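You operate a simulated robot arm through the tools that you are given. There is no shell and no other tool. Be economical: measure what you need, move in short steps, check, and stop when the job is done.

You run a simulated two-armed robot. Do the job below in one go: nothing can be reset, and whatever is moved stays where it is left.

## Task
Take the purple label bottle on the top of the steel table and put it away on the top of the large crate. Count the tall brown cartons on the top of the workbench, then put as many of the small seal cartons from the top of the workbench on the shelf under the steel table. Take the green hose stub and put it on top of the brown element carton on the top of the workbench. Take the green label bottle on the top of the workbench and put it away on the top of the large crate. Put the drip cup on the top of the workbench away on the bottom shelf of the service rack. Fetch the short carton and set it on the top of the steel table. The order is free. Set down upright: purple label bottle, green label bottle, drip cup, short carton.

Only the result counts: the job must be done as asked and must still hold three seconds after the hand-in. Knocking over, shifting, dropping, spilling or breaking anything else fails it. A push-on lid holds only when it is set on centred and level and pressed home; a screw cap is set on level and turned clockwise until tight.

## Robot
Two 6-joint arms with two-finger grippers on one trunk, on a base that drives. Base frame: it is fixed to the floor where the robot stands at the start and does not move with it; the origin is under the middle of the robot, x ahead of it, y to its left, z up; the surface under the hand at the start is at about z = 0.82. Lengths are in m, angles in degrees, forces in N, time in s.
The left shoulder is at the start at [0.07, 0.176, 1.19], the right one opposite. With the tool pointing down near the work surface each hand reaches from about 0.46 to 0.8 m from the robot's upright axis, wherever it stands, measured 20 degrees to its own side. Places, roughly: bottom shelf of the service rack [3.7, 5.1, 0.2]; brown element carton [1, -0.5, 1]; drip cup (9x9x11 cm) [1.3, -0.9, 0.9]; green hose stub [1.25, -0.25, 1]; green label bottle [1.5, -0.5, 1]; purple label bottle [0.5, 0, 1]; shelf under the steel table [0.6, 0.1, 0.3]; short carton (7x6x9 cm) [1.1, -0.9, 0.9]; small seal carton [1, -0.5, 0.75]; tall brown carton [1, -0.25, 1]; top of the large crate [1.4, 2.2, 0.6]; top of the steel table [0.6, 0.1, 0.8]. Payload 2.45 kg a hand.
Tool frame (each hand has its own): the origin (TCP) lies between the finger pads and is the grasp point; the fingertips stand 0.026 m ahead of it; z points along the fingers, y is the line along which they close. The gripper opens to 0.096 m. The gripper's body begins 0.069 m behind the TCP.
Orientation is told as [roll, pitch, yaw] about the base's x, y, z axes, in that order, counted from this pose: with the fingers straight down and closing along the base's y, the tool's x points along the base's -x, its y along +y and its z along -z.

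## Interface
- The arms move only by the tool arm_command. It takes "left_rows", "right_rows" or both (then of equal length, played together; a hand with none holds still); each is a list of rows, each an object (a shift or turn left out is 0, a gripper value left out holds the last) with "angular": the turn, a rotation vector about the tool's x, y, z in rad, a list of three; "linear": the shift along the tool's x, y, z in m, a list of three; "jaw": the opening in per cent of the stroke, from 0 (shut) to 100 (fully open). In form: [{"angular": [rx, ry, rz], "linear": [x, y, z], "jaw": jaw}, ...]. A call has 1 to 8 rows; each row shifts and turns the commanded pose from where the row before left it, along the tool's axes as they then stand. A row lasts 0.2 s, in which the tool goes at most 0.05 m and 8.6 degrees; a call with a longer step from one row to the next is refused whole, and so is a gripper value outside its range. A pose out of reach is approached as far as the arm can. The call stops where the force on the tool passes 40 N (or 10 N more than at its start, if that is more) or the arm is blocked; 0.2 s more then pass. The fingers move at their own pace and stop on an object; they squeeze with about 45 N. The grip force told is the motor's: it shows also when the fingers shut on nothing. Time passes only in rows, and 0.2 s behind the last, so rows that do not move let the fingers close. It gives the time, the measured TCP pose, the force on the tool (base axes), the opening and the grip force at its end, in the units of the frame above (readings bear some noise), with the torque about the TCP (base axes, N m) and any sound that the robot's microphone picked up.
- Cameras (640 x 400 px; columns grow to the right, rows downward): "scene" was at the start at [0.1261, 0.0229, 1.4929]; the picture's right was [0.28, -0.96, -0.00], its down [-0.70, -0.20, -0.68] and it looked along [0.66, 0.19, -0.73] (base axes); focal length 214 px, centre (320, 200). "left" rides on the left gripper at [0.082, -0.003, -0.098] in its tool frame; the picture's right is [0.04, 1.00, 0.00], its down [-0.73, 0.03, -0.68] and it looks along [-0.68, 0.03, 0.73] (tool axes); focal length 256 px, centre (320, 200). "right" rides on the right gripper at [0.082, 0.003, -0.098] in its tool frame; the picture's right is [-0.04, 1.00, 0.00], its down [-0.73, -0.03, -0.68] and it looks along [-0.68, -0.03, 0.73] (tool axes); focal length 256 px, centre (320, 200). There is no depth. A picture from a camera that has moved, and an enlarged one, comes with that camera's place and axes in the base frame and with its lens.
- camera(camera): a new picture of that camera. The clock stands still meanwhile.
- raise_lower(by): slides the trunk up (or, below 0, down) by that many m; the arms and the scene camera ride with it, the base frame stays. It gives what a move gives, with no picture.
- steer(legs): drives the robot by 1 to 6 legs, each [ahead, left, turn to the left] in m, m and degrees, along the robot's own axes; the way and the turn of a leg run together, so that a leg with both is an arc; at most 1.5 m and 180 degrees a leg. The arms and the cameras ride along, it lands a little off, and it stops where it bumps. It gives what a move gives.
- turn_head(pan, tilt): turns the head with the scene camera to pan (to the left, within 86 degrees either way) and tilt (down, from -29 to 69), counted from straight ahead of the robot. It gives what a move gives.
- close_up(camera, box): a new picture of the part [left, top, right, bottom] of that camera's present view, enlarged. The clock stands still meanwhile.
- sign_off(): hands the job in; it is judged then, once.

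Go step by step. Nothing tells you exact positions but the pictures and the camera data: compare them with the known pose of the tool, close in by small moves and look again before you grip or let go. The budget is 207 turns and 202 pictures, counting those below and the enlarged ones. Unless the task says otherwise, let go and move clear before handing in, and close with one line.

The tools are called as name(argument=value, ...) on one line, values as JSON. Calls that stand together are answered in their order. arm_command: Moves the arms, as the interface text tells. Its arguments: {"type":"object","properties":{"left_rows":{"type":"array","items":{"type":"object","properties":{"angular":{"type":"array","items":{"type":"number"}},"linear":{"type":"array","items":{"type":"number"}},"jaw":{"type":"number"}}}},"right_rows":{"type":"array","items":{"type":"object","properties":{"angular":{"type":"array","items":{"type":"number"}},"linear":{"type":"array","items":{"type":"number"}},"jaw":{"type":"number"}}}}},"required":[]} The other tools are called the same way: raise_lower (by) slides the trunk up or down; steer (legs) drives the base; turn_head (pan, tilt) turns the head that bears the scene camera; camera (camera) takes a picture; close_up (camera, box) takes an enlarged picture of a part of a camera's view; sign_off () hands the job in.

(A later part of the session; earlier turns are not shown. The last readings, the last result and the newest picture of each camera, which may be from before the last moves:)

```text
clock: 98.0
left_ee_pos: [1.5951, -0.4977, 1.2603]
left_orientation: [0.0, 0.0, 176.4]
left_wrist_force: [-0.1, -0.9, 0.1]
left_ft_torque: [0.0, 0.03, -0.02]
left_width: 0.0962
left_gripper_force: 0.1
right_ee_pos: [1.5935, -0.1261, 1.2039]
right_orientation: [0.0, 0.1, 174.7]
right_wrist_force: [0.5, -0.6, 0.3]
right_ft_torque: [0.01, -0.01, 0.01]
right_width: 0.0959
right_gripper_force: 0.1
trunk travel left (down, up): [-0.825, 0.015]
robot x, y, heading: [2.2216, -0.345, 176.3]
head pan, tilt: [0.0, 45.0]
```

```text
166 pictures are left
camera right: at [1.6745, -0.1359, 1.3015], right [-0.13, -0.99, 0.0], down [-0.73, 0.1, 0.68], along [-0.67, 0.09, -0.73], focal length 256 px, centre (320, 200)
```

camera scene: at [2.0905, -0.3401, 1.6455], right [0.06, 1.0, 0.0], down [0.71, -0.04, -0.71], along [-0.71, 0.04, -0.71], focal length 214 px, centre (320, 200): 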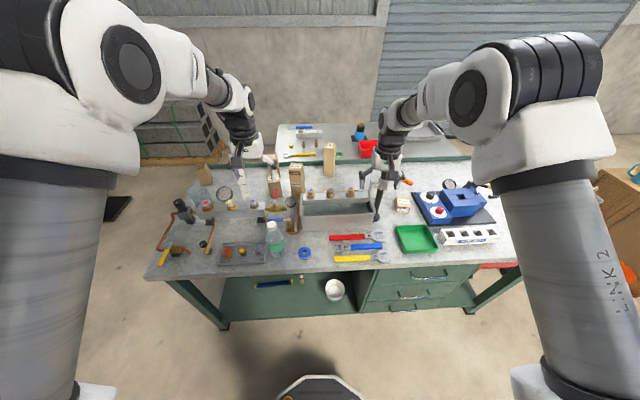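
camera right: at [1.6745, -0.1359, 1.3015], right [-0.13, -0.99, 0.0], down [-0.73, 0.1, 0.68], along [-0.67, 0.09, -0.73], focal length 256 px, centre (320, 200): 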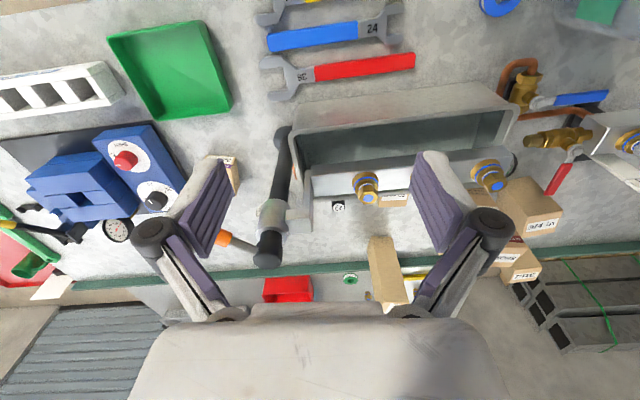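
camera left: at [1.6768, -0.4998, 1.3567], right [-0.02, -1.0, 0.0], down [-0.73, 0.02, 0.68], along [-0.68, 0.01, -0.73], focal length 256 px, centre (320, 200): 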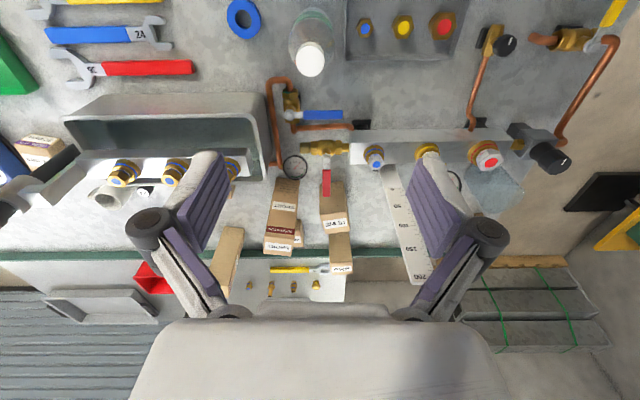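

Zoom in on the tank area and the 32 mm carton.

close_up(camera="scene", box=[230, 140, 350, 240])

close_up(camera="scene", box=[330, 150, 450, 250])

close_up(camera="right", box=[180, 120, 440, 300])

```text
4.00 times, centred on (290, 190) of scene
camera zoom: at [2.0905, -0.3401, 1.6455], right [0.06, 1.0, 0.0], down [0.71, -0.04, -0.71], along [-0.71, 0.04, -0.71], focal length 858 px, centre (440, 240)
```

zoom: 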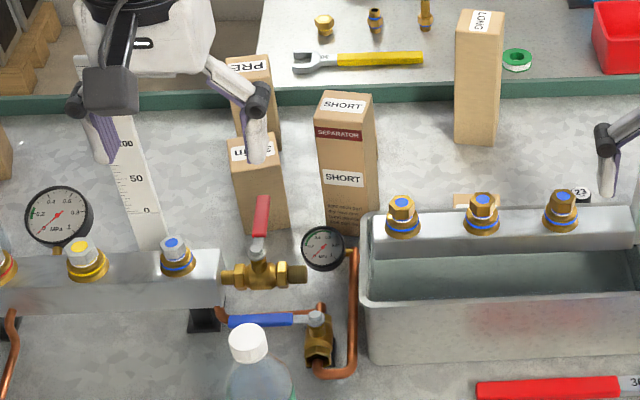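

```text
4.00 times, centred on (390, 200) of scene
camera zoom: at [2.0905, -0.3401, 1.6455], right [0.06, 1.0, 0.0], down [0.71, -0.04, -0.71], along [-0.71, 0.04, -0.71], focal length 858 px, centre (40, 200)
```

zoom: 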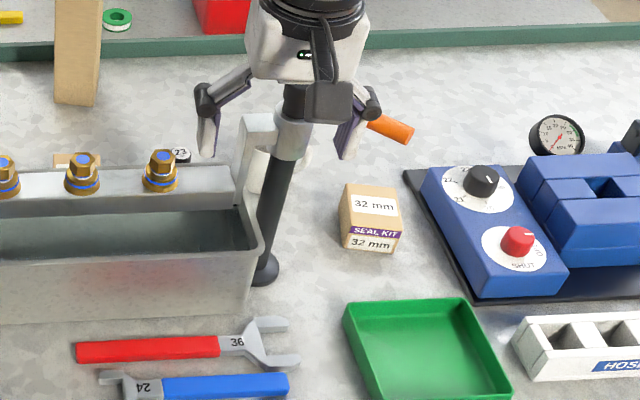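

```text
2.22 times, centred on (310, 210) of right
camera zoom: at [1.6745, -0.1359, 1.3015], right [-0.13, -0.99, 0.0], down [-0.73, 0.1, 0.68], along [-0.67, 0.09, -0.73], focal length 569 px, centre (342, 178)
```

zoom: 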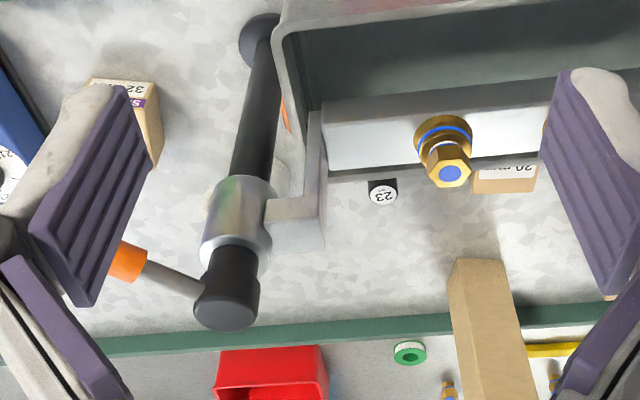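

The stub ("23") stands at about [1.335, -0.124], top z≈0.957, tight behind the tank's valve bar, so I'll turn the right hand 180° to keep its camera away from the valves. The 32 mm seal kit stands free and will be the second carton. Move in closer first.

steer(legs=[[0.17, 0.1, 3.5]])

arm_command(right_rows=[{"angular": [0, 0, 0.15]}, {"angular": [0, 0, 0.15]}, {"angular": [0, 0, 0.15]}, {"angular": [0, 0, 0.15]}, {"angular": [0, 0, 0.15]}, {"angular": [0, 0, 0.15]}, {"angular": [0, 0, 0.15]}, {"angular": [0, 0, 0.15]}])

```text
clock: 99.6
left_ee_pos: [1.4325, -0.6234, 1.2603]
left_orientation: [0.1, -0.2, 179.6]
left_wrist_force: [0.3, 0.8, 0.8]
left_ft_torque: [-0.04, 0.0, -0.02]
left_width: 0.096
left_gripper_force: 0.1
right_ee_pos: [1.4122, -0.2519, 1.2057]
right_orientation: [-0.1, -0.2, 177.7]
right_wrist_force: [0.3, 0.0, 0.2]
right_ft_torque: [-0.01, 0.03, 0.0]
right_width: 0.096
right_gripper_force: 0.0
trunk travel left (down, up): [-0.825, 0.015]
robot x, y, heading: [2.0483, -0.4428, 179.5]
head pan, tilt: [0.0, 45.0]
```

```text
clock: 101.4
left_ee_pos: [1.4313, -0.6252, 1.2594]
left_orientation: [0.0, 0.0, 179.6]
left_wrist_force: [-0.2, 0.2, 0.1]
left_ft_torque: [0.01, -0.01, -0.01]
left_width: 0.0958
left_gripper_force: 0.1
right_ee_pos: [1.4101, -0.2544, 1.2036]
right_orientation: [0.0, 0.0, 108.8]
right_wrist_force: [-0.4, -0.4, 0.7]
right_ft_torque: [0.02, 0.04, 0.02]
right_width: 0.0961
right_gripper_force: 0.1
trunk travel left (down, up): [-0.825, 0.015]
robot x, y, heading: [2.0428, -0.4428, 179.8]
head pan, tilt: [0.0, 45.0]
```

arm_command(right_rows=[{"angular": [0, 0, 0.146]}, {"angular": [0, 0, 0.146]}, {"angular": [0, 0, 0.146]}, {"angular": [0, 0, 0.146]}, {"angular": [0, 0, 0.146]}, {"angular": [0, 0, 0.146]}, {"angular": [0, 0, 0.146]}, {"angular": [0, 0, 0.146]}])

arm_command(right_rows=[{"angular": [0, 0, 0.146]}, {"angular": [0, 0, 0.146]}, {"angular": [0, 0, 0.146]}, {"angular": [0, 0, 0.146]}, {"angular": [0, 0, 0.146]}])

camera(camera="right")

camera(camera="scene")

```text
clock: 103.2
left_ee_pos: [1.4304, -0.6265, 1.2596]
left_orientation: [-0.1, -0.1, 179.7]
left_wrist_force: [0.0, 0.3, 0.2]
left_ft_torque: [0.02, -0.02, -0.01]
left_width: 0.0961
left_gripper_force: 0.0
right_ee_pos: [1.4093, -0.2541, 1.2021]
right_orientation: [0.0, 0.0, 41.9]
right_wrist_force: [0.5, -0.7, -0.3]
right_ft_torque: [0.0, 0.03, -0.04]
right_width: 0.096
right_gripper_force: 0.1
trunk travel left (down, up): [-0.825, 0.015]
robot x, y, heading: [2.0526, -0.4433, 179.8]
head pan, tilt: [0.0, 45.0]
```

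```text
clock: 104.4
left_ee_pos: [1.43, -0.6254, 1.2597]
left_orientation: [0.0, 0.0, 179.5]
left_wrist_force: [0.6, -0.6, 0.2]
left_ft_torque: [-0.03, 0.03, 0.01]
left_width: 0.096
left_gripper_force: 0.0
right_ee_pos: [1.4108, -0.2533, 1.2043]
right_orientation: [-0.1, 0.1, 9.0]
right_wrist_force: [-0.1, 0.4, 0.7]
right_ft_torque: [0.0, -0.01, 0.0]
right_width: 0.0959
right_gripper_force: 0.2
right hand out of reach, approached as far as the arm can: row 5
trunk travel left (down, up): [-0.825, 0.015]
robot x, y, heading: [2.0482, -0.443, 179.6]
head pan, tilt: [0.0, 45.0]
```

```text
162 pictures are left
camera right: at [1.3287, -0.2618, 1.3018], right [-0.11, 0.99, 0.0], down [0.73, 0.09, 0.68], along [0.67, 0.07, -0.73], focal length 256 px, centre (320, 200)
```

right: 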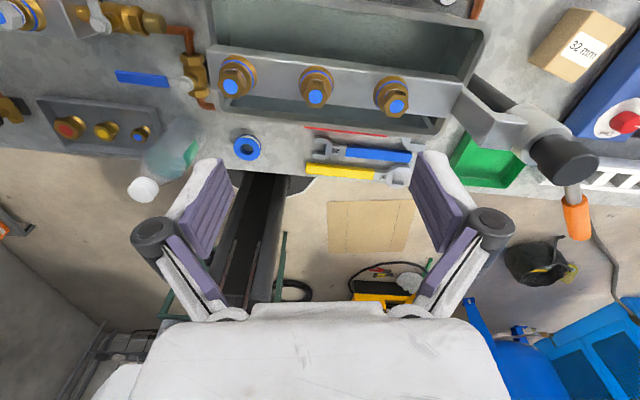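

```text
161 pictures are left
camera scene: at [1.9162, -0.4416, 1.6455], right [0.01, 1.0, 0.0], down [0.71, -0.01, -0.71], along [-0.71, 0.0, -0.71], focal length 214 px, centre (320, 200)
```

scene: 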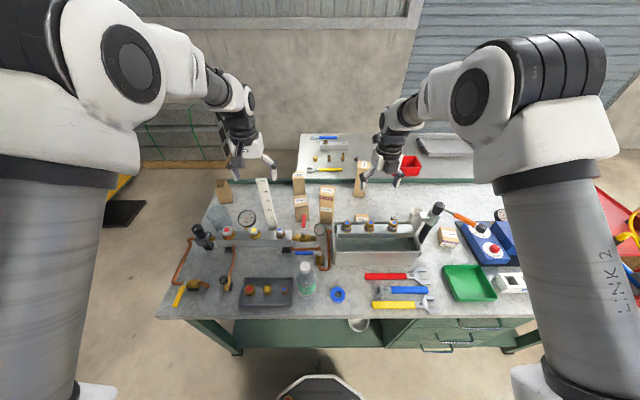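

The hand is turned (camera now on the far side). Move it over the stub, still high.

arm_command(right_rows=[{"linear": [0.0137, 0.035, 0]}, {"linear": [0.0137, 0.035, 0]}, {"linear": [0.0137, 0.035, 0]}, {"linear": [0.0137, 0.035, 0]}])

camera(camera="right")

close_up(camera="scene", box=[310, 110, 490, 260])

```text
clock: 105.4
left_ee_pos: [1.4288, -0.624, 1.2585]
left_orientation: [0.1, 0.1, 179.6]
left_wrist_force: [0.1, -0.2, 0.4]
left_ft_torque: [-0.04, -0.01, -0.01]
left_width: 0.0962
left_gripper_force: 0.0
right_ee_pos: [1.333, -0.1229, 1.2041]
right_orientation: [-0.4, 0.0, 8.9]
right_wrist_force: [0.5, 0.0, -0.9]
right_ft_torque: [-0.01, 0.0, 0.03]
right_width: 0.096
right_gripper_force: 0.0
trunk travel left (down, up): [-0.825, 0.015]
robot x, y, heading: [2.0486, -0.4435, 179.6]
head pan, tilt: [0.0, 45.0]
```

```text
160 pictures are left
camera right: at [1.2508, -0.1322, 1.3007], right [-0.12, 0.99, -0.01], down [0.73, 0.09, 0.68], along [0.68, 0.07, -0.73], focal length 256 px, centre (320, 200)
```

right: 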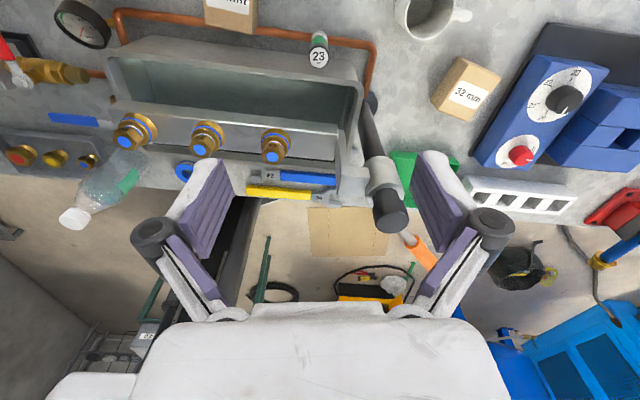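

```text
2.67 times, centred on (400, 185) of scene
camera zoom: at [1.9142, -0.4394, 1.6453], right [0.01, 1.0, 0.0], down [0.71, -0.01, -0.71], along [-0.71, 0.0, -0.71], focal length 572 px, centre (107, 240)
```

zoom: 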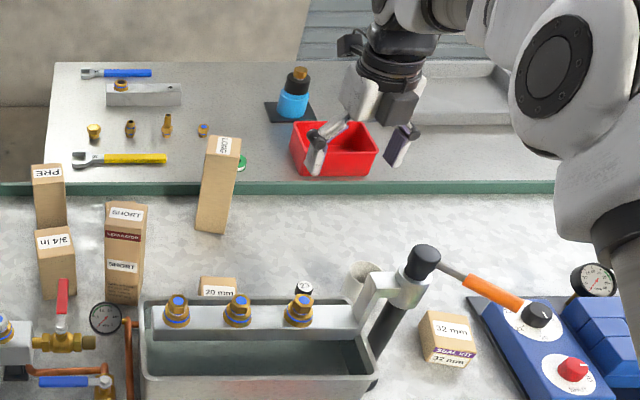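

Stub at [1.338, -0.126]. Descend partway and re-check.

arm_command(right_rows=[{"linear": [-0.004, -0.003, 0.04], "jaw": 70}, {"linear": [0, 0, 0.045]}, {"linear": [0, 0, 0.045]}, {"linear": [0, 0, 0.03]}])

camera(camera="right")

close_up(camera="scene", box=[310, 110, 490, 260])

```text
clock: 106.4
left_ee_pos: [1.4288, -0.6256, 1.2591]
left_orientation: [0.0, 0.1, 179.6]
left_wrist_force: [0.2, -0.8, -0.9]
left_ft_torque: [0.02, 0.02, 0.03]
left_width: 0.0962
left_gripper_force: 0.0
right_ee_pos: [1.334, -0.1267, 1.0463]
right_orientation: [-0.1, 0.1, 8.9]
right_wrist_force: [0.0, 1.4, 0.4]
right_ft_torque: [-0.02, -0.02, -0.03]
right_width: 0.067
right_gripper_force: 0.1
trunk travel left (down, up): [-0.825, 0.015]
robot x, y, heading: [2.0504, -0.4448, 179.8]
head pan, tilt: [0.0, 45.0]
```

```text
158 pictures are left
camera right: at [1.2524, -0.1355, 1.144], right [-0.12, 0.99, 0.0], down [0.73, 0.09, 0.68], along [0.67, 0.08, -0.74], focal length 256 px, centre (320, 200)
```

right: 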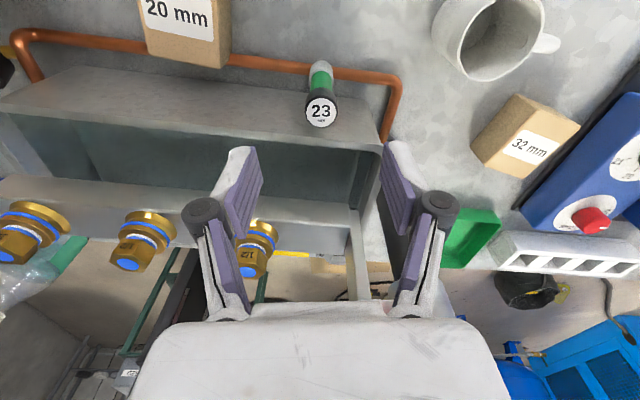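

```text
2.67 times, centred on (400, 185) of scene
camera zoom: at [1.9158, -0.4417, 1.6455], right [0.01, 1.0, 0.0], down [0.71, 0.0, -0.71], along [-0.71, 0.0, -0.71], focal length 572 px, centre (107, 240)
```

zoom: 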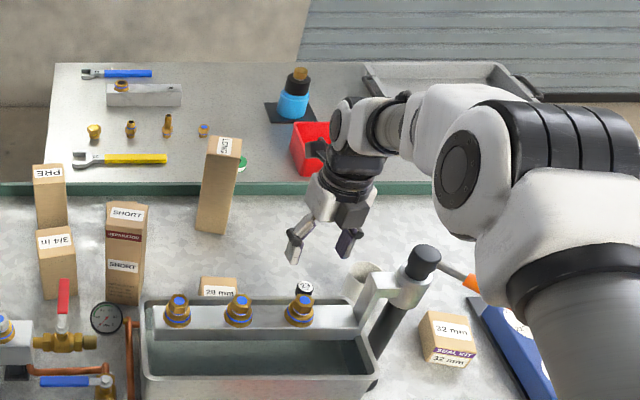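

Aligned. Descend the rest in steps to z≈0.935.

arm_command(right_rows=[{"linear": [0, 0, 0.03]}, {"linear": [0, 0, 0.03]}, {"linear": [0, 0, 0.03]}, {"linear": [0, 0, 0.02]}])

camera(camera="right")

close_up(camera="scene", box=[310, 110, 490, 260])

```text
clock: 107.4
left_ee_pos: [1.4298, -0.6244, 1.2592]
left_orientation: [-0.1, 0.0, 179.6]
left_wrist_force: [-0.6, -0.6, -0.5]
left_ft_torque: [-0.01, -0.02, -0.02]
left_width: 0.096
left_gripper_force: 0.0
right_ee_pos: [1.3364, -0.1257, 0.9319]
right_orientation: [-0.4, 0.1, 9.0]
right_wrist_force: [-0.2, 0.8, -0.7]
right_ft_torque: [0.01, 0.06, -0.02]
right_width: 0.067
right_gripper_force: 0.1
trunk travel left (down, up): [-0.825, 0.015]
robot x, y, heading: [2.0483, -0.4432, 179.7]
head pan, tilt: [0.0, 45.0]
```

```text
156 pictures are left
camera right: at [1.2547, -0.1349, 1.0293], right [-0.12, 0.99, 0.0], down [0.73, 0.09, 0.68], along [0.67, 0.08, -0.74], focal length 256 px, centre (320, 200)
```

right: 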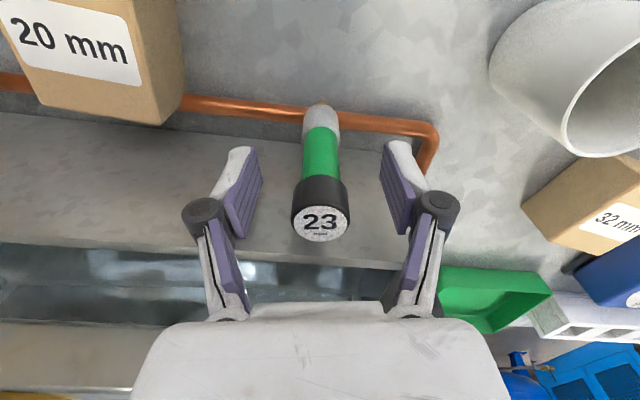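

```text
2.67 times, centred on (400, 185) of scene
camera zoom: at [1.9155, -0.4412, 1.6455], right [0.01, 1.0, 0.0], down [0.71, -0.01, -0.71], along [-0.71, 0.0, -0.71], focal length 572 px, centre (107, 240)
```

zoom: 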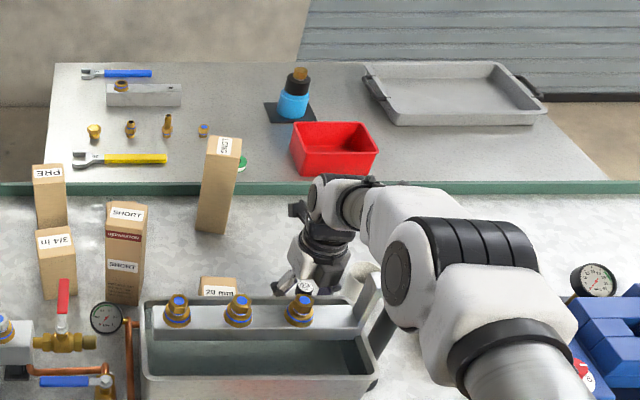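

The stub is centred between the fingers. Close and lift.

arm_command(right_rows=[{"jaw": 0}, {"jaw": 0}, {"jaw": 0}])

arm_command(right_rows=[{"linear": [0, 0, -0.02]}, {"linear": [0, 0, -0.04]}, {"linear": [0, 0, -0.04]}, {"linear": [0, 0, -0.04]}, {"linear": [0, 0, -0.04]}, {"linear": [0, 0, -0.04]}, {"linear": [0, 0, -0.04]}])

camera(camera="right")

```text
clock: 108.2
left_ee_pos: [1.4307, -0.6253, 1.2601]
left_orientation: [0.1, -0.1, 179.6]
left_wrist_force: [0.3, -0.7, 0.5]
left_ft_torque: [-0.01, -0.03, 0.03]
left_width: 0.0955
left_gripper_force: 0.0
right_ee_pos: [1.3373, -0.1262, 0.9336]
right_orientation: [-0.3, 0.2, 9.1]
right_wrist_force: [-0.7, 0.0, 2.4]
right_ft_torque: [-0.11, 0.05, 0.0]
right_width: 0.0227
right_gripper_force: 45.0
trunk travel left (down, up): [-0.825, 0.015]
robot x, y, heading: [2.0526, -0.4435, 179.6]
head pan, tilt: [0.0, 45.0]
```

```text
clock: 109.8
left_ee_pos: [1.4311, -0.6258, 1.2588]
left_orientation: [0.0, -0.1, 179.6]
left_wrist_force: [0.1, -0.4, 0.1]
left_ft_torque: [0.0, 0.02, -0.01]
left_width: 0.0959
left_gripper_force: 0.1
right_ee_pos: [1.338, -0.1309, 1.1932]
right_orientation: [-0.1, 0.2, 9.1]
right_wrist_force: [-0.7, -0.4, -1.3]
right_ft_torque: [0.01, 0.0, -0.02]
right_width: 0.0225
right_gripper_force: 44.8
trunk travel left (down, up): [-0.825, 0.015]
robot x, y, heading: [2.0433, -0.4415, 179.6]
head pan, tilt: [0.0, 45.0]
```

```text
154 pictures are left
camera right: at [1.2559, -0.1399, 1.2925], right [-0.12, 0.99, 0.0], down [0.73, 0.09, 0.68], along [0.67, 0.08, -0.73], focal length 256 px, centre (320, 200)
```

right: 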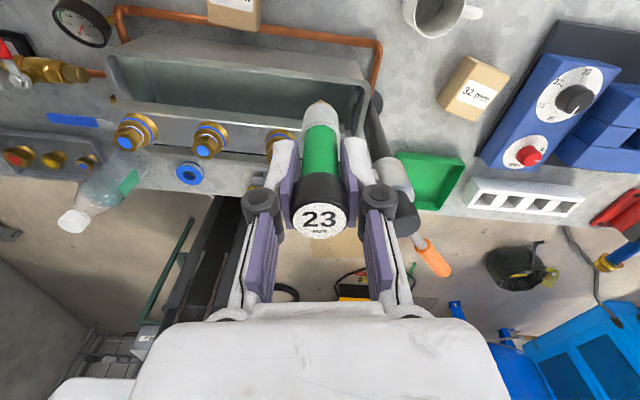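

Stub held. Now shift the robot toward +y to bring the left hand over the 32 mm kit, backing off a little first so nothing passes low over the tank post.

arm_command(right_rows=[{"linear": [0, 0, -0.04]}, {"linear": [-0.03, 0, -0.04]}, {"linear": [-0.04, 0, 0]}])

steer(legs=[[-0.2, 0, 0], [0, -0.73, 0], [0.2, 0, 0]])

camera(camera="left")

camera(camera="scene")

```text
clock: 110.6
left_ee_pos: [1.433, -0.6252, 1.261]
left_orientation: [0.2, -0.1, 179.5]
left_wrist_force: [0.6, 0.8, -0.1]
left_ft_torque: [0.0, 0.03, 0.0]
left_width: 0.0961
left_gripper_force: 0.0
right_ee_pos: [1.4115, -0.1179, 1.278]
right_orientation: [-0.3, 0.3, 9.0]
right_wrist_force: [-0.9, 0.9, -0.9]
right_ft_torque: [-0.01, 0.05, -0.01]
right_width: 0.0226
right_gripper_force: 44.9
trunk travel left (down, up): [-0.825, 0.015]
robot x, y, heading: [2.049, -0.4412, 179.8]
head pan, tilt: [0.0, 45.0]
```

```text
clock: 117.0
left_ee_pos: [1.4448, 0.1101, 1.2629]
left_orientation: [0.1, -0.1, 179.5]
left_wrist_force: [0.0, -0.2, 0.5]
left_ft_torque: [-0.01, 0.04, -0.02]
left_width: 0.0959
left_gripper_force: 0.1
right_ee_pos: [1.4256, 0.6166, 1.2788]
right_orientation: [-0.3, 0.2, 8.8]
right_wrist_force: [0.4, 0.2, -0.2]
right_ft_torque: [-0.02, 0.05, 0.0]
right_width: 0.0223
right_gripper_force: 44.8
trunk travel left (down, up): [-0.825, 0.015]
robot x, y, heading: [2.0576, 0.2902, 179.4]
head pan, tilt: [0.0, 45.0]
```

```text
153 pictures are left
camera left: at [1.5268, 0.1122, 1.3587], right [0.03, -1.0, 0.0], down [-0.73, -0.02, 0.68], along [-0.68, -0.02, -0.73], focal length 256 px, centre (320, 200)
```

left: 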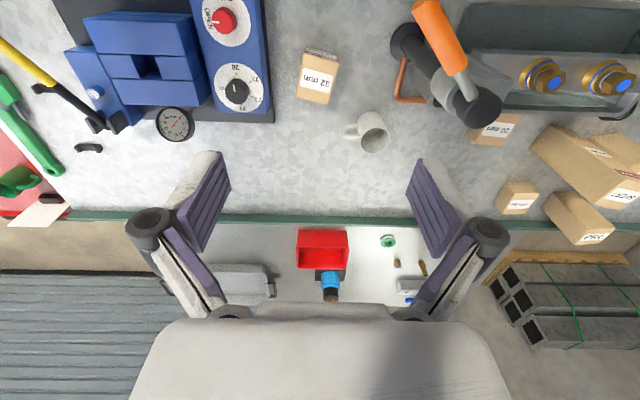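

```text
152 pictures are left
camera scene: at [1.9327, 0.2927, 1.646], right [0.01, 1.0, 0.0], down [0.7, -0.01, -0.71], along [-0.71, 0.01, -0.71], focal length 214 px, centre (320, 200)
```

scene: 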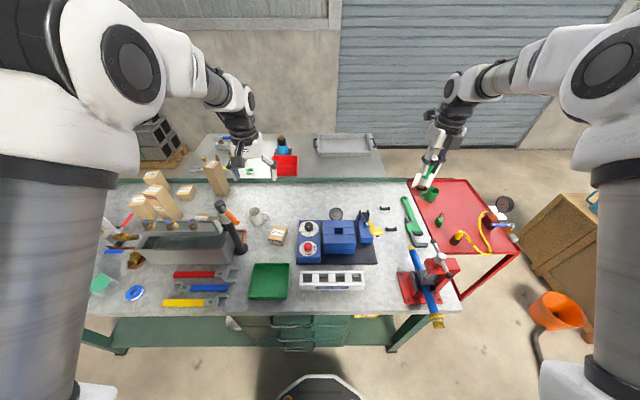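

The 32 mm kit is near [1.376, 0.113], rotated slightly. Zoom to gauge its angle and height.

close_up(camera="left", box=[270, 30, 370, 120])

close_up(camera="scene", box=[230, 200, 310, 260])

```text
4.44 times, centred on (320, 75) of left
camera zoom: at [1.5268, 0.1122, 1.3587], right [0.03, -1.0, 0.0], down [-0.73, -0.02, 0.68], along [-0.68, -0.02, -0.73], focal length 1138 px, centre (320, 756)
```

zoom: 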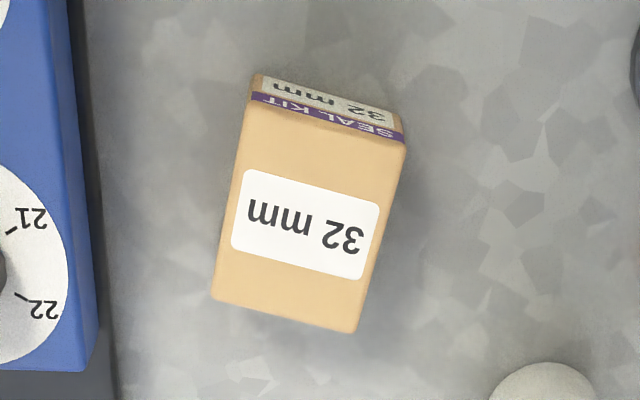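

```text
6.67 times, centred on (270, 230) of scene
camera zoom: at [1.9327, 0.2927, 1.646], right [0.01, 1.0, 0.0], down [0.7, -0.01, -0.71], along [-0.71, 0.01, -0.71], focal length 1430 px, centre (653, 0)
```

zoom: 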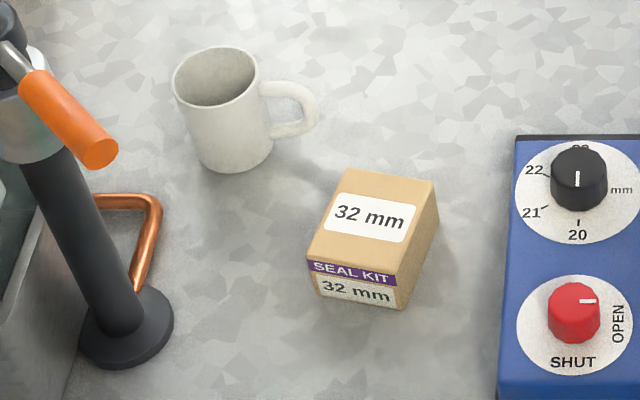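

Kit top centre ≈[1.382, 0.116], turned ~13°. The orange pump handle is close to where the left forearm would pass, so shift the base another 0.13 toward +y, then align.

steer(legs=[[0.01, -0.13, 0]])

```text
clock: 118.2
left_ee_pos: [1.4333, 0.2394, 1.2588]
left_orientation: [0.0, -0.1, 179.6]
left_wrist_force: [-0.1, 0.1, -0.2]
left_ft_torque: [0.05, -0.01, 0.0]
left_width: 0.0959
left_gripper_force: 0.1
right_ee_pos: [1.4126, 0.7462, 1.2774]
right_orientation: [-0.1, 0.1, 8.9]
right_wrist_force: [0.9, -0.5, -0.3]
right_ft_torque: [0.07, 0.0, -0.03]
right_width: 0.0226
right_gripper_force: 44.8
trunk travel left (down, up): [-0.825, 0.015]
robot x, y, heading: [2.0524, 0.4257, 179.5]
head pan, tilt: [0.0, 45.0]
```

arm_command(left_rows=[{"linear": [-0.017, 0.041, 0]}, {"linear": [-0.017, 0.041, 0]}, {"linear": [-0.017, 0.041, 0]}, {"angular": [0, 0, 0.11], "linear": [0, 0, 0.04]}, {"angular": [0, 0, 0.11], "linear": [0, 0, 0.045]}, {"linear": [0, 0, 0.045]}, {"linear": [0, 0, 0.045]}])

camera(camera="left")

camera(camera="scene")

```text
clock: 119.8
left_ee_pos: [1.3815, 0.1232, 1.0851]
left_orientation: [0.0, 0.0, 167.0]
left_wrist_force: [0.7, 0.0, -0.7]
left_ft_torque: [0.01, 0.01, -0.01]
left_width: 0.0958
left_gripper_force: 0.0
right_ee_pos: [1.4113, 0.7482, 1.2756]
right_orientation: [-0.3, 0.0, 8.9]
right_wrist_force: [-0.8, 0.6, -1.2]
right_ft_torque: [-0.01, -0.03, 0.01]
right_width: 0.0227
right_gripper_force: 45.0
trunk travel left (down, up): [-0.825, 0.015]
robot x, y, heading: [2.0526, 0.4241, 179.6]
head pan, tilt: [0.0, 45.0]
```

```text
149 pictures are left
camera left: at [1.4616, 0.1083, 1.1813], right [-0.19, -0.98, 0.0], down [-0.72, 0.14, 0.68], along [-0.67, 0.13, -0.73], focal length 256 px, centre (320, 200)
```

left: 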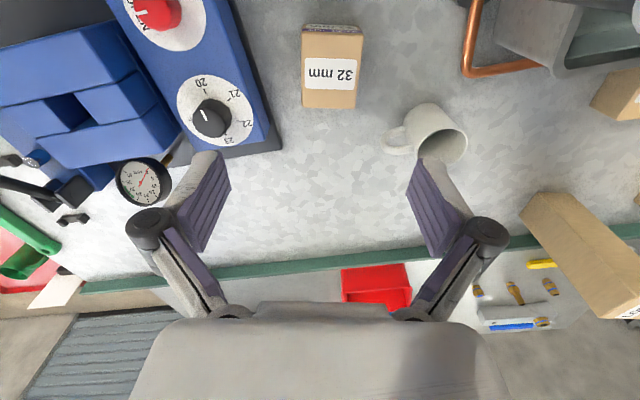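

```text
148 pictures are left
camera scene: at [1.9171, 0.4258, 1.6454], right [0.01, 1.0, 0.0], down [0.71, 0.0, -0.71], along [-0.71, 0.0, -0.71], focal length 214 px, centre (320, 200)
```

scene: 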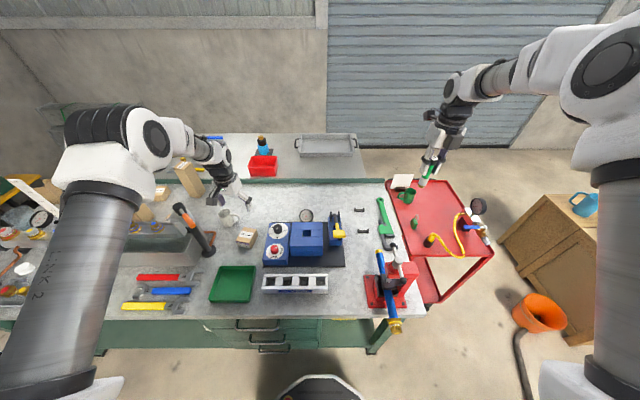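

Aligned within a centimetre. Correct and descend.

arm_command(left_rows=[{"linear": [-0.001, 0.01, 0.04]}, {"linear": [0, 0, 0.045]}, {"linear": [0, 0, 0.045]}, {"linear": [0, 0, 0.045]}, {"linear": [0, 0, 0.015]}])

camera(camera="left")

```text
clock: 121.0
left_ee_pos: [1.3749, 0.1107, 0.8933]
left_orientation: [0.1, 0.0, 167.1]
left_wrist_force: [0.2, 0.0, -0.3]
left_ft_torque: [0.01, -0.01, 0.0]
left_width: 0.0958
left_gripper_force: 0.1
right_ee_pos: [1.4111, 0.7499, 1.2752]
right_orientation: [-0.2, 0.1, 9.1]
right_wrist_force: [-0.2, -0.4, -0.8]
right_ft_torque: [0.01, 0.02, 0.0]
right_width: 0.0226
right_gripper_force: 44.6
trunk travel left (down, up): [-0.825, 0.015]
robot x, y, heading: [2.0543, 0.4234, 179.5]
head pan, tilt: [0.0, 45.0]
```

```text
147 pictures are left
camera left: at [1.4549, 0.0956, 0.9904], right [-0.19, -0.98, 0.0], down [-0.72, 0.14, 0.68], along [-0.67, 0.13, -0.73], focal length 256 px, centre (320, 200)
```

left: 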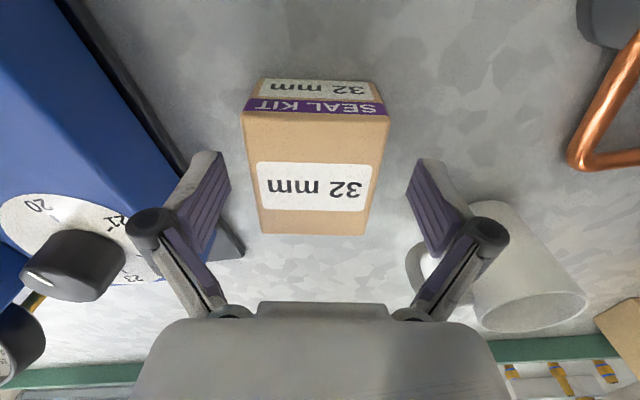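

Good alignment; close.

arm_command(left_rows=[{"linear": [0.004, 0, 0.004]}, {"jaw": 0}, {"jaw": 0}, {"jaw": 0}])

arm_command(left_rows=[{"linear": [0, 0, -0.02]}, {"linear": [0, 0, -0.045]}, {"linear": [0, 0, -0.045]}, {"linear": [0, 0, -0.045]}, {"linear": [0, 0, -0.045]}, {"linear": [0, 0, -0.045]}, {"linear": [0, 0, -0.045]}, {"linear": [0.02, 0, -0.04]}])

camera(camera="left")

```text
clock: 122.0
left_ee_pos: [1.3806, 0.1097, 0.8896]
left_orientation: [0.1, -0.1, 166.9]
left_wrist_force: [-1.8, -0.3, 4.3]
left_ft_torque: [0.19, 0.15, 0.06]
left_width: 0.0609
left_gripper_force: 45.6
right_ee_pos: [1.4128, 0.749, 1.2752]
right_orientation: [-0.3, 0.1, 8.9]
right_wrist_force: [0.2, 1.0, -0.9]
right_ft_torque: [0.04, 0.03, 0.0]
right_width: 0.0225
right_gripper_force: 44.7
trunk travel left (down, up): [-0.825, 0.015]
robot x, y, heading: [2.0508, 0.4255, 179.5]
head pan, tilt: [0.0, 45.0]
```

```text
clock: 123.8
left_ee_pos: [1.4034, 0.1045, 1.2213]
left_orientation: [0.1, -0.2, 167.0]
left_wrist_force: [0.1, 0.4, 0.3]
left_ft_torque: [0.01, 0.03, -0.02]
left_width: 0.0612
left_gripper_force: 45.3
right_ee_pos: [1.4143, 0.7487, 1.2778]
right_orientation: [-0.2, 0.2, 8.9]
right_wrist_force: [0.3, 0.9, -1.1]
right_ft_torque: [0.0, 0.0, 0.0]
right_width: 0.0225
right_gripper_force: 45.1
trunk travel left (down, up): [-0.825, 0.015]
robot x, y, heading: [2.0531, 0.4284, 179.7]
head pan, tilt: [0.0, 45.0]
```

```text
146 pictures are left
camera left: at [1.4832, 0.0889, 1.3183], right [-0.19, -0.98, 0.0], down [-0.72, 0.14, 0.68], along [-0.67, 0.13, -0.73], focal length 256 px, centre (320, 200)
```

left: 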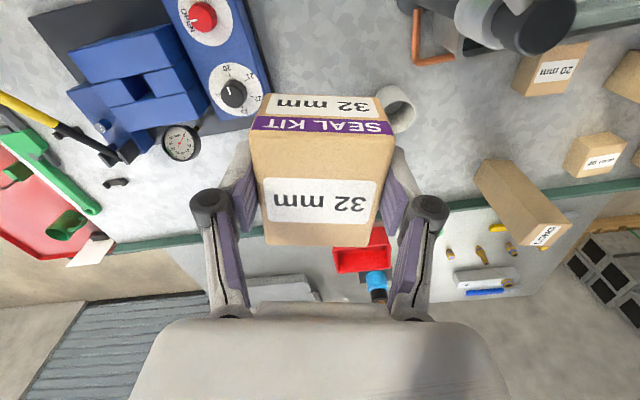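

32 mm kit held in the left hand. Raise it, then drive around the bench end to the corner between bench and steel table.

arm_command(left_rows=[{"linear": [0.02, 0, -0.04]}, {"linear": [0.02, 0, -0.03]}])

steer(legs=[[-0.2, 0, 0], [0, 1.02, 0], [0, 1.0, 0]])

```text
clock: 124.5
left_ee_pos: [1.4472, 0.0963, 1.2936]
left_orientation: [0.0, -0.2, 167.1]
left_wrist_force: [0.3, -0.9, -1.0]
left_ft_torque: [-0.02, 0.04, 0.01]
left_width: 0.061
left_gripper_force: 45.0
right_ee_pos: [1.4158, 0.7502, 1.278]
right_orientation: [-0.2, 0.3, 9.0]
right_wrist_force: [1.1, -0.2, -1.8]
right_ft_torque: [0.0, 0.02, 0.03]
right_width: 0.0226
right_gripper_force: 45.0
trunk travel left (down, up): [-0.825, 0.015]
robot x, y, heading: [2.0487, 0.4255, 179.6]
head pan, tilt: [0.0, 45.0]
```

```text
clock: 135.8
left_ee_pos: [1.6053, -1.9292, 1.2901]
left_orientation: [0.1, 0.0, 165.4]
left_wrist_force: [0.4, -0.3, -0.7]
left_ft_torque: [0.0, 0.03, 0.0]
left_width: 0.0608
left_gripper_force: 45.4
right_ee_pos: [1.5929, -1.2771, 1.2757]
right_orientation: [-0.3, 0.1, 7.3]
right_wrist_force: [0.4, 0.4, -1.1]
right_ft_torque: [0.0, 0.01, -0.02]
right_width: 0.0225
right_gripper_force: 45.6
trunk travel left (down, up): [-0.825, 0.015]
robot x, y, heading: [2.2211, -1.6226, 178.1]
head pan, tilt: [0.0, 45.0]
```

steer(legs=[[1.5, 0, 0], [0.08, 0, 0], [0, 0, -133]])

turn_head(pan=10, tilt=45)

camera(camera="scene")

```text
clock: 149.6
left_ee_pos: [0.8476, -0.9239, 1.2909]
left_orientation: [0.0, 0.0, 30.6]
left_wrist_force: [0.3, 0.1, -0.8]
left_ft_torque: [-0.01, -0.02, 0.02]
left_width: 0.0611
left_gripper_force: 45.2
right_ee_pos: [1.319, -1.3752, 1.276]
right_orientation: [-0.2, 0.1, -127.4]
right_wrist_force: [-0.4, -0.2, -0.7]
right_ft_torque: [-0.02, -0.03, 0.02]
right_width: 0.0222
right_gripper_force: 44.8
trunk travel left (down, up): [-0.825, 0.015]
robot x, y, heading: [0.6331, -1.5824, 43.4]
head pan, tilt: [0.0, 45.0]
```

```text
clock: 150.3
left_ee_pos: [0.8473, -0.9244, 1.2899]
left_orientation: [0.0, 0.0, 30.7]
left_wrist_force: [-0.9, -0.3, -0.7]
left_ft_torque: [0.02, 0.01, -0.02]
left_width: 0.0611
left_gripper_force: 44.8
right_ee_pos: [1.3195, -1.3743, 1.276]
right_orientation: [-0.2, 0.1, -127.4]
right_wrist_force: [-0.3, 0.0, -0.4]
right_ft_torque: [0.0, 0.02, 0.01]
right_width: 0.0227
right_gripper_force: 44.9
trunk travel left (down, up): [-0.825, 0.015]
robot x, y, heading: [0.6306, -1.5801, 42.9]
head pan, tilt: [10.0, 45.0]
```

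```text
145 pictures are left
camera scene: at [0.716, -1.4799, 1.6455], right [0.8, -0.6, 0.0], down [-0.42, -0.57, -0.71], along [0.42, 0.57, -0.71], focal length 214 px, centre (320, 200)
```

scene: 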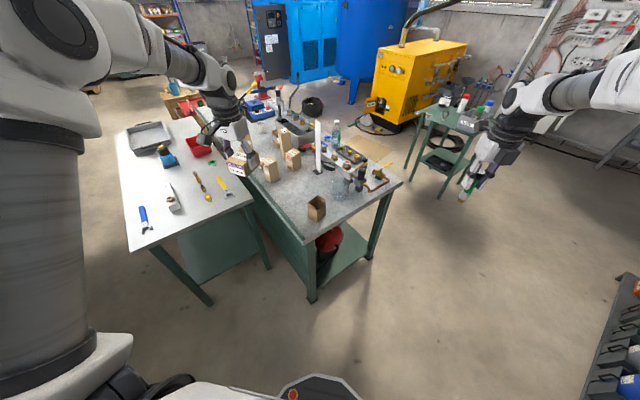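

Move into the corner next to the bench and steel table.

steer(legs=[[0.2, 0.22, 6], [0.2, 0.2, 6]])

turn_head(pan=-10, tilt=50)

camera(camera="scene")

camera(camera="left")

```text
clock: 153.9
left_ee_pos: [0.6513, -0.3237, 1.292]
left_orientation: [0.0, -0.1, 42.0]
left_wrist_force: [0.2, 0.0, -0.7]
left_ft_torque: [-0.06, 0.01, 0.03]
left_width: 0.0608
left_gripper_force: 44.9
right_ee_pos: [1.2036, -0.6706, 1.2763]
right_orientation: [-0.4, 0.4, -115.8]
right_wrist_force: [-0.5, -0.6, -1.1]
right_ft_torque: [0.03, 0.0, 0.01]
right_width: 0.0225
right_gripper_force: 45.7
trunk travel left (down, up): [-0.825, 0.015]
robot x, y, heading: [0.5674, -1.0077, 54.8]
head pan, tilt: [10.0, 45.0]
```

```text
clock: 154.7
left_ee_pos: [0.6517, -0.3212, 1.2899]
left_orientation: [0.0, 0.0, 42.1]
left_wrist_force: [-0.9, 0.0, -0.6]
left_ft_torque: [0.01, 0.02, -0.02]
left_width: 0.0608
left_gripper_force: 45.0
right_ee_pos: [1.202, -0.6692, 1.275]
right_orientation: [-0.1, 0.1, -115.9]
right_wrist_force: [-0.6, 0.5, -1.0]
right_ft_torque: [-0.08, 0.01, 0.01]
right_width: 0.0223
right_gripper_force: 45.0
trunk travel left (down, up): [-0.825, 0.015]
robot x, y, heading: [0.5695, -1.0079, 54.8]
head pan, tilt: [-10.0, 50.0]
```

```text
144 pictures are left
camera scene: at [0.653, -0.9108, 1.6385], right [0.7, -0.71, 0.0], down [-0.54, -0.54, -0.64], along [0.46, 0.45, -0.77], focal length 214 px, centre (320, 200)
```

scene: 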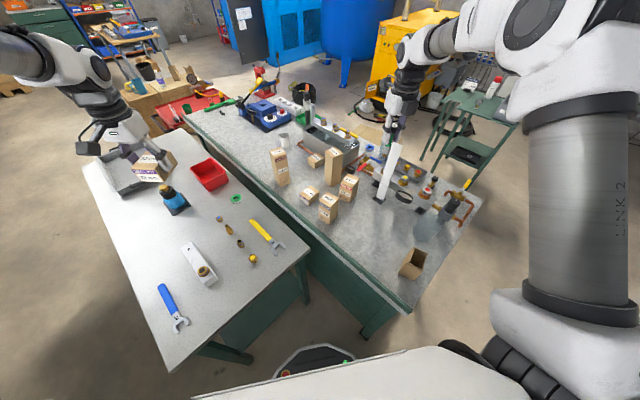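

```text
143 pictures are left
camera left: at [0.5914, -0.3789, 1.3875], right [-0.7, 0.71, 0.0], down [0.52, 0.51, 0.68], along [0.48, 0.48, -0.73], focal length 256 px, centre (320, 200)
```

left: 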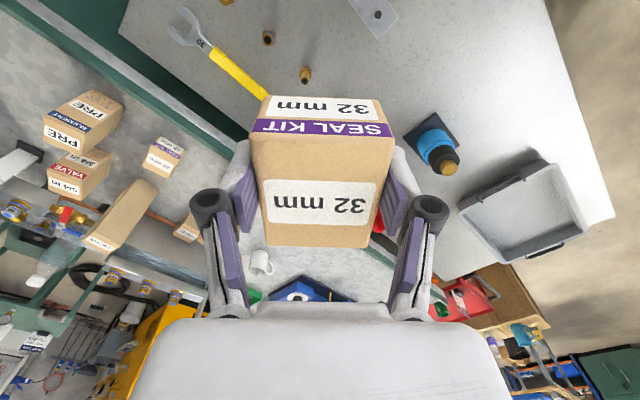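

Zoom on the PRE element carton.

close_up(camera="scene", box=[270, 130, 430, 250])

camera(camera="right")

close_up(camera="left", box=[20, 70, 140, 160])

```text
3.33 times, centred on (350, 190) of scene
camera zoom: at [0.653, -0.9108, 1.6385], right [0.7, -0.71, 0.0], down [-0.54, -0.54, -0.64], along [0.46, 0.45, -0.77], focal length 715 px, centre (220, 233)
```

zoom: 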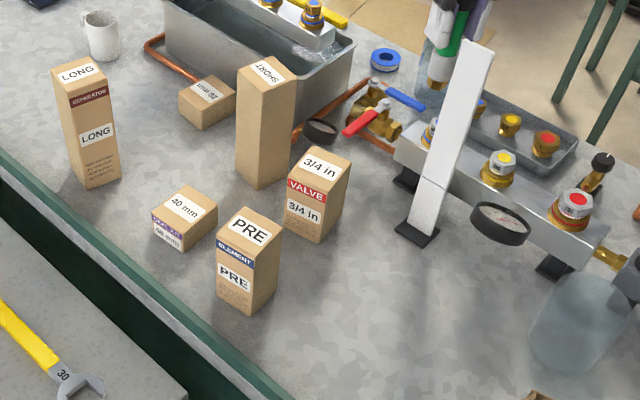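

```text
141 pictures are left
camera right: at [1.2407, -0.597, 1.3737], right [0.88, -0.47, 0.0], down [-0.34, -0.65, 0.68], along [-0.32, -0.6, -0.73], focal length 256 px, centre (320, 200)
```

right: 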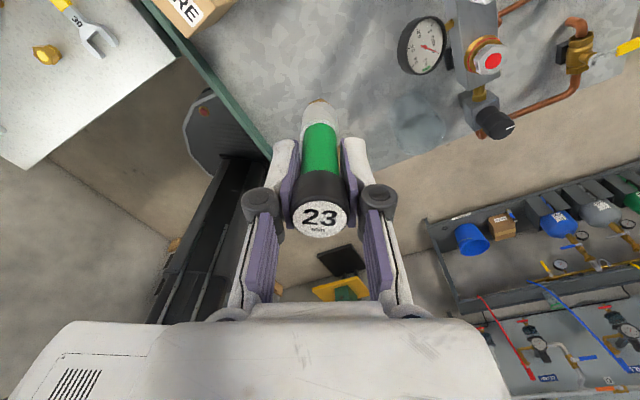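

```text
4.44 times, centred on (80, 115) of left
camera zoom: at [0.5914, -0.3789, 1.3875], right [-0.7, 0.71, 0.0], down [0.52, 0.51, 0.68], along [0.48, 0.48, -0.73], focal length 1138 px, centre (1387, 578)
```

zoom: 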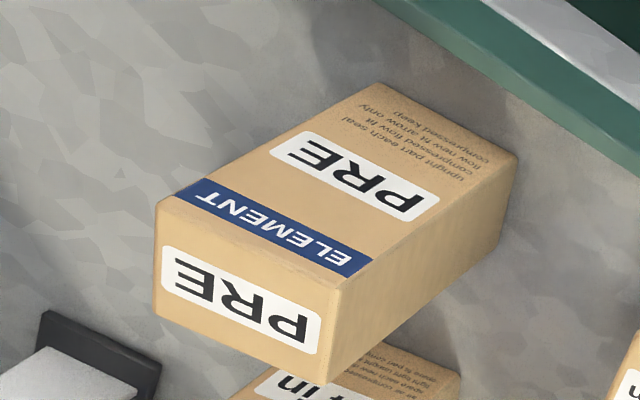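

PRE carton's top centre triangulates to [1.0735, -0.5425, 0.977]. Bring the stub over it.

arm_command(right_rows=[{"linear": [0.0144, -0.0427, 0]}, {"linear": [0.0144, -0.0427, 0]}, {"linear": [0.0144, -0.0427, 0]}, {"linear": [0.0144, -0.0427, 0]}, {"linear": [0, 0, 0.04]}, {"linear": [0, 0, 0.04]}, {"linear": [0, 0, 0.04]}])

camera(camera="right")

close_up(camera="scene", box=[270, 130, 430, 250])

close_up(camera="left", box=[0, 50, 200, 190])

```text
clock: 156.3
left_ee_pos: [0.651, -0.3221, 1.2896]
left_orientation: [0.0, 0.0, 42.1]
left_wrist_force: [-0.6, 0.5, -0.3]
left_ft_torque: [0.0, 0.01, -0.02]
left_width: 0.0608
left_gripper_force: 44.8
right_ee_pos: [1.0835, -0.576, 1.1526]
right_orientation: [-0.8, 0.2, -115.4]
right_wrist_force: [-0.2, 0.4, -0.8]
right_ft_torque: [-0.04, 0.0, 0.0]
right_width: 0.0222
right_gripper_force: 45.3
right hand out of reach, approached as far as the arm can: row 4, 5, 6
trunk travel left (down, up): [-0.825, 0.015]
robot x, y, heading: [0.5707, -1.0082, 54.6]
head pan, tilt: [-10.0, 50.0]
```

```text
139 pictures are left
camera right: at [1.1225, -0.5049, 1.2504], right [0.89, -0.46, -0.01], down [-0.34, -0.66, 0.68], along [-0.32, -0.59, -0.74], focal length 256 px, centre (320, 200)
```

right: 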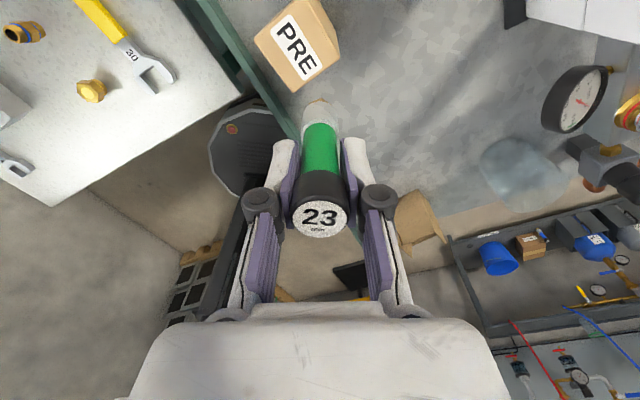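

```text
3.33 times, centred on (350, 190) of scene
camera zoom: at [0.6537, -0.9108, 1.6385], right [0.7, -0.71, 0.0], down [-0.54, -0.54, -0.64], along [0.46, 0.45, -0.77], focal length 715 px, centre (220, 233)
```

zoom: 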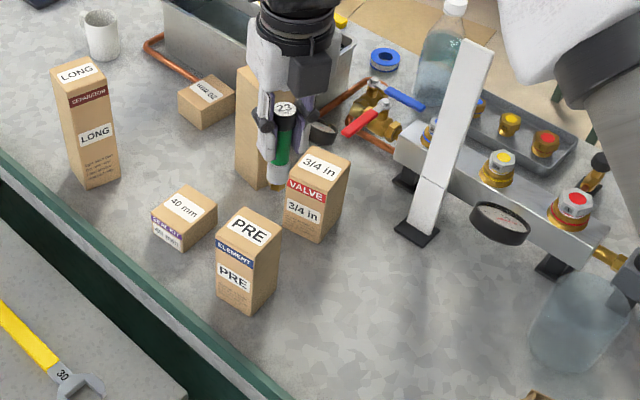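

```text
2.86 times, centred on (100, 120) of left
camera zoom: at [0.5919, -0.3788, 1.3875], right [-0.7, 0.71, 0.0], down [0.52, 0.51, 0.68], along [0.48, 0.48, -0.73], focal length 731 px, centre (949, 429)
```

zoom: 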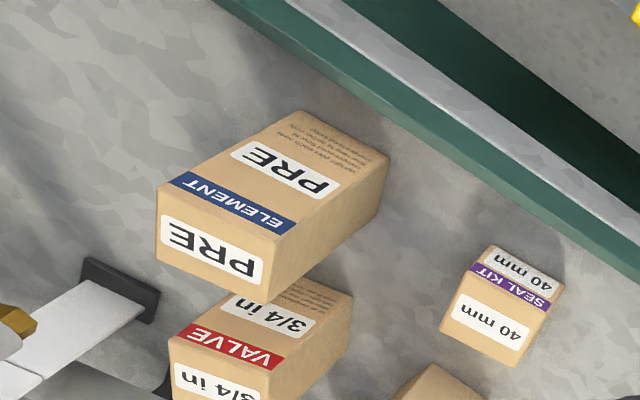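

The wrist is near its turn limit; unwinding it some should let the hand reach the target.

arm_command(right_rows=[{"angular": [0, 0, -0.14]}, {"angular": [0, 0, -0.14]}, {"angular": [0, 0, -0.14]}, {"angular": [0, 0, -0.14]}, {"angular": [0, 0, -0.14]}, {"angular": [0, 0, -0.14]}])

camera(camera="right")

close_up(camera="left", box=[0, 50, 200, 190])

```text
clock: 157.7
left_ee_pos: [0.651, -0.3227, 1.2901]
left_orientation: [0.0, -0.1, 42.1]
left_wrist_force: [0.2, -0.3, -0.4]
left_ft_torque: [-0.01, 0.0, 0.01]
left_width: 0.0608
left_gripper_force: 44.8
right_ee_pos: [1.0808, -0.5772, 1.1533]
right_orientation: [-0.1, 0.1, -67.6]
right_wrist_force: [0.2, 0.3, -0.7]
right_ft_torque: [0.01, -0.02, -0.02]
right_width: 0.0223
right_gripper_force: 44.7
trunk travel left (down, up): [-0.825, 0.015]
robot x, y, heading: [0.5682, -1.0081, 54.4]
head pan, tilt: [-10.0, 50.0]
```

```text
136 pictures are left
camera right: at [1.0544, -0.5002, 1.2517], right [0.94, 0.34, 0.0], down [0.25, -0.69, 0.68], along [0.23, -0.64, -0.74], focal length 256 px, centre (320, 200)
```

right: 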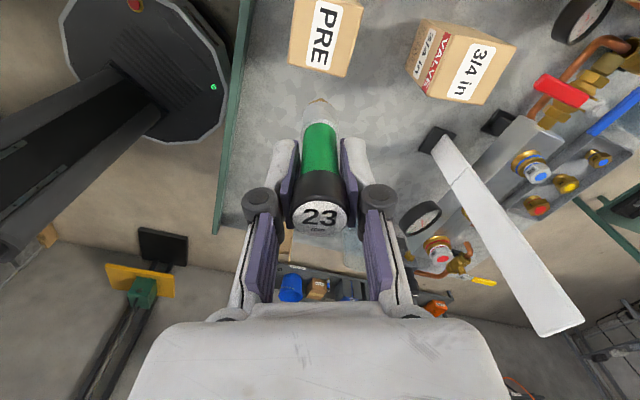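

```text
2.86 times, centred on (100, 120) of left
camera zoom: at [0.5915, -0.3798, 1.388], right [-0.7, 0.71, 0.0], down [0.52, 0.51, 0.68], along [0.48, 0.48, -0.73], focal length 731 px, centre (949, 429)
```

zoom: 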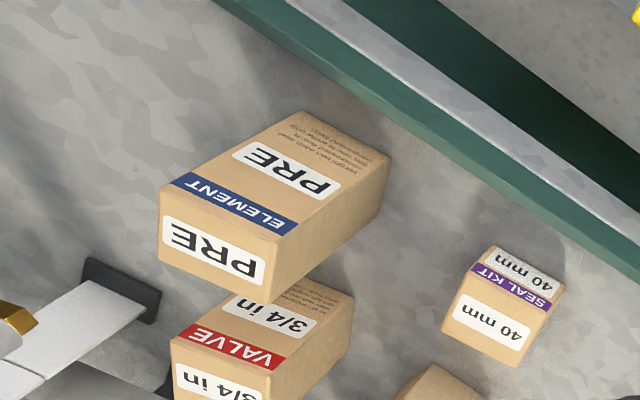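

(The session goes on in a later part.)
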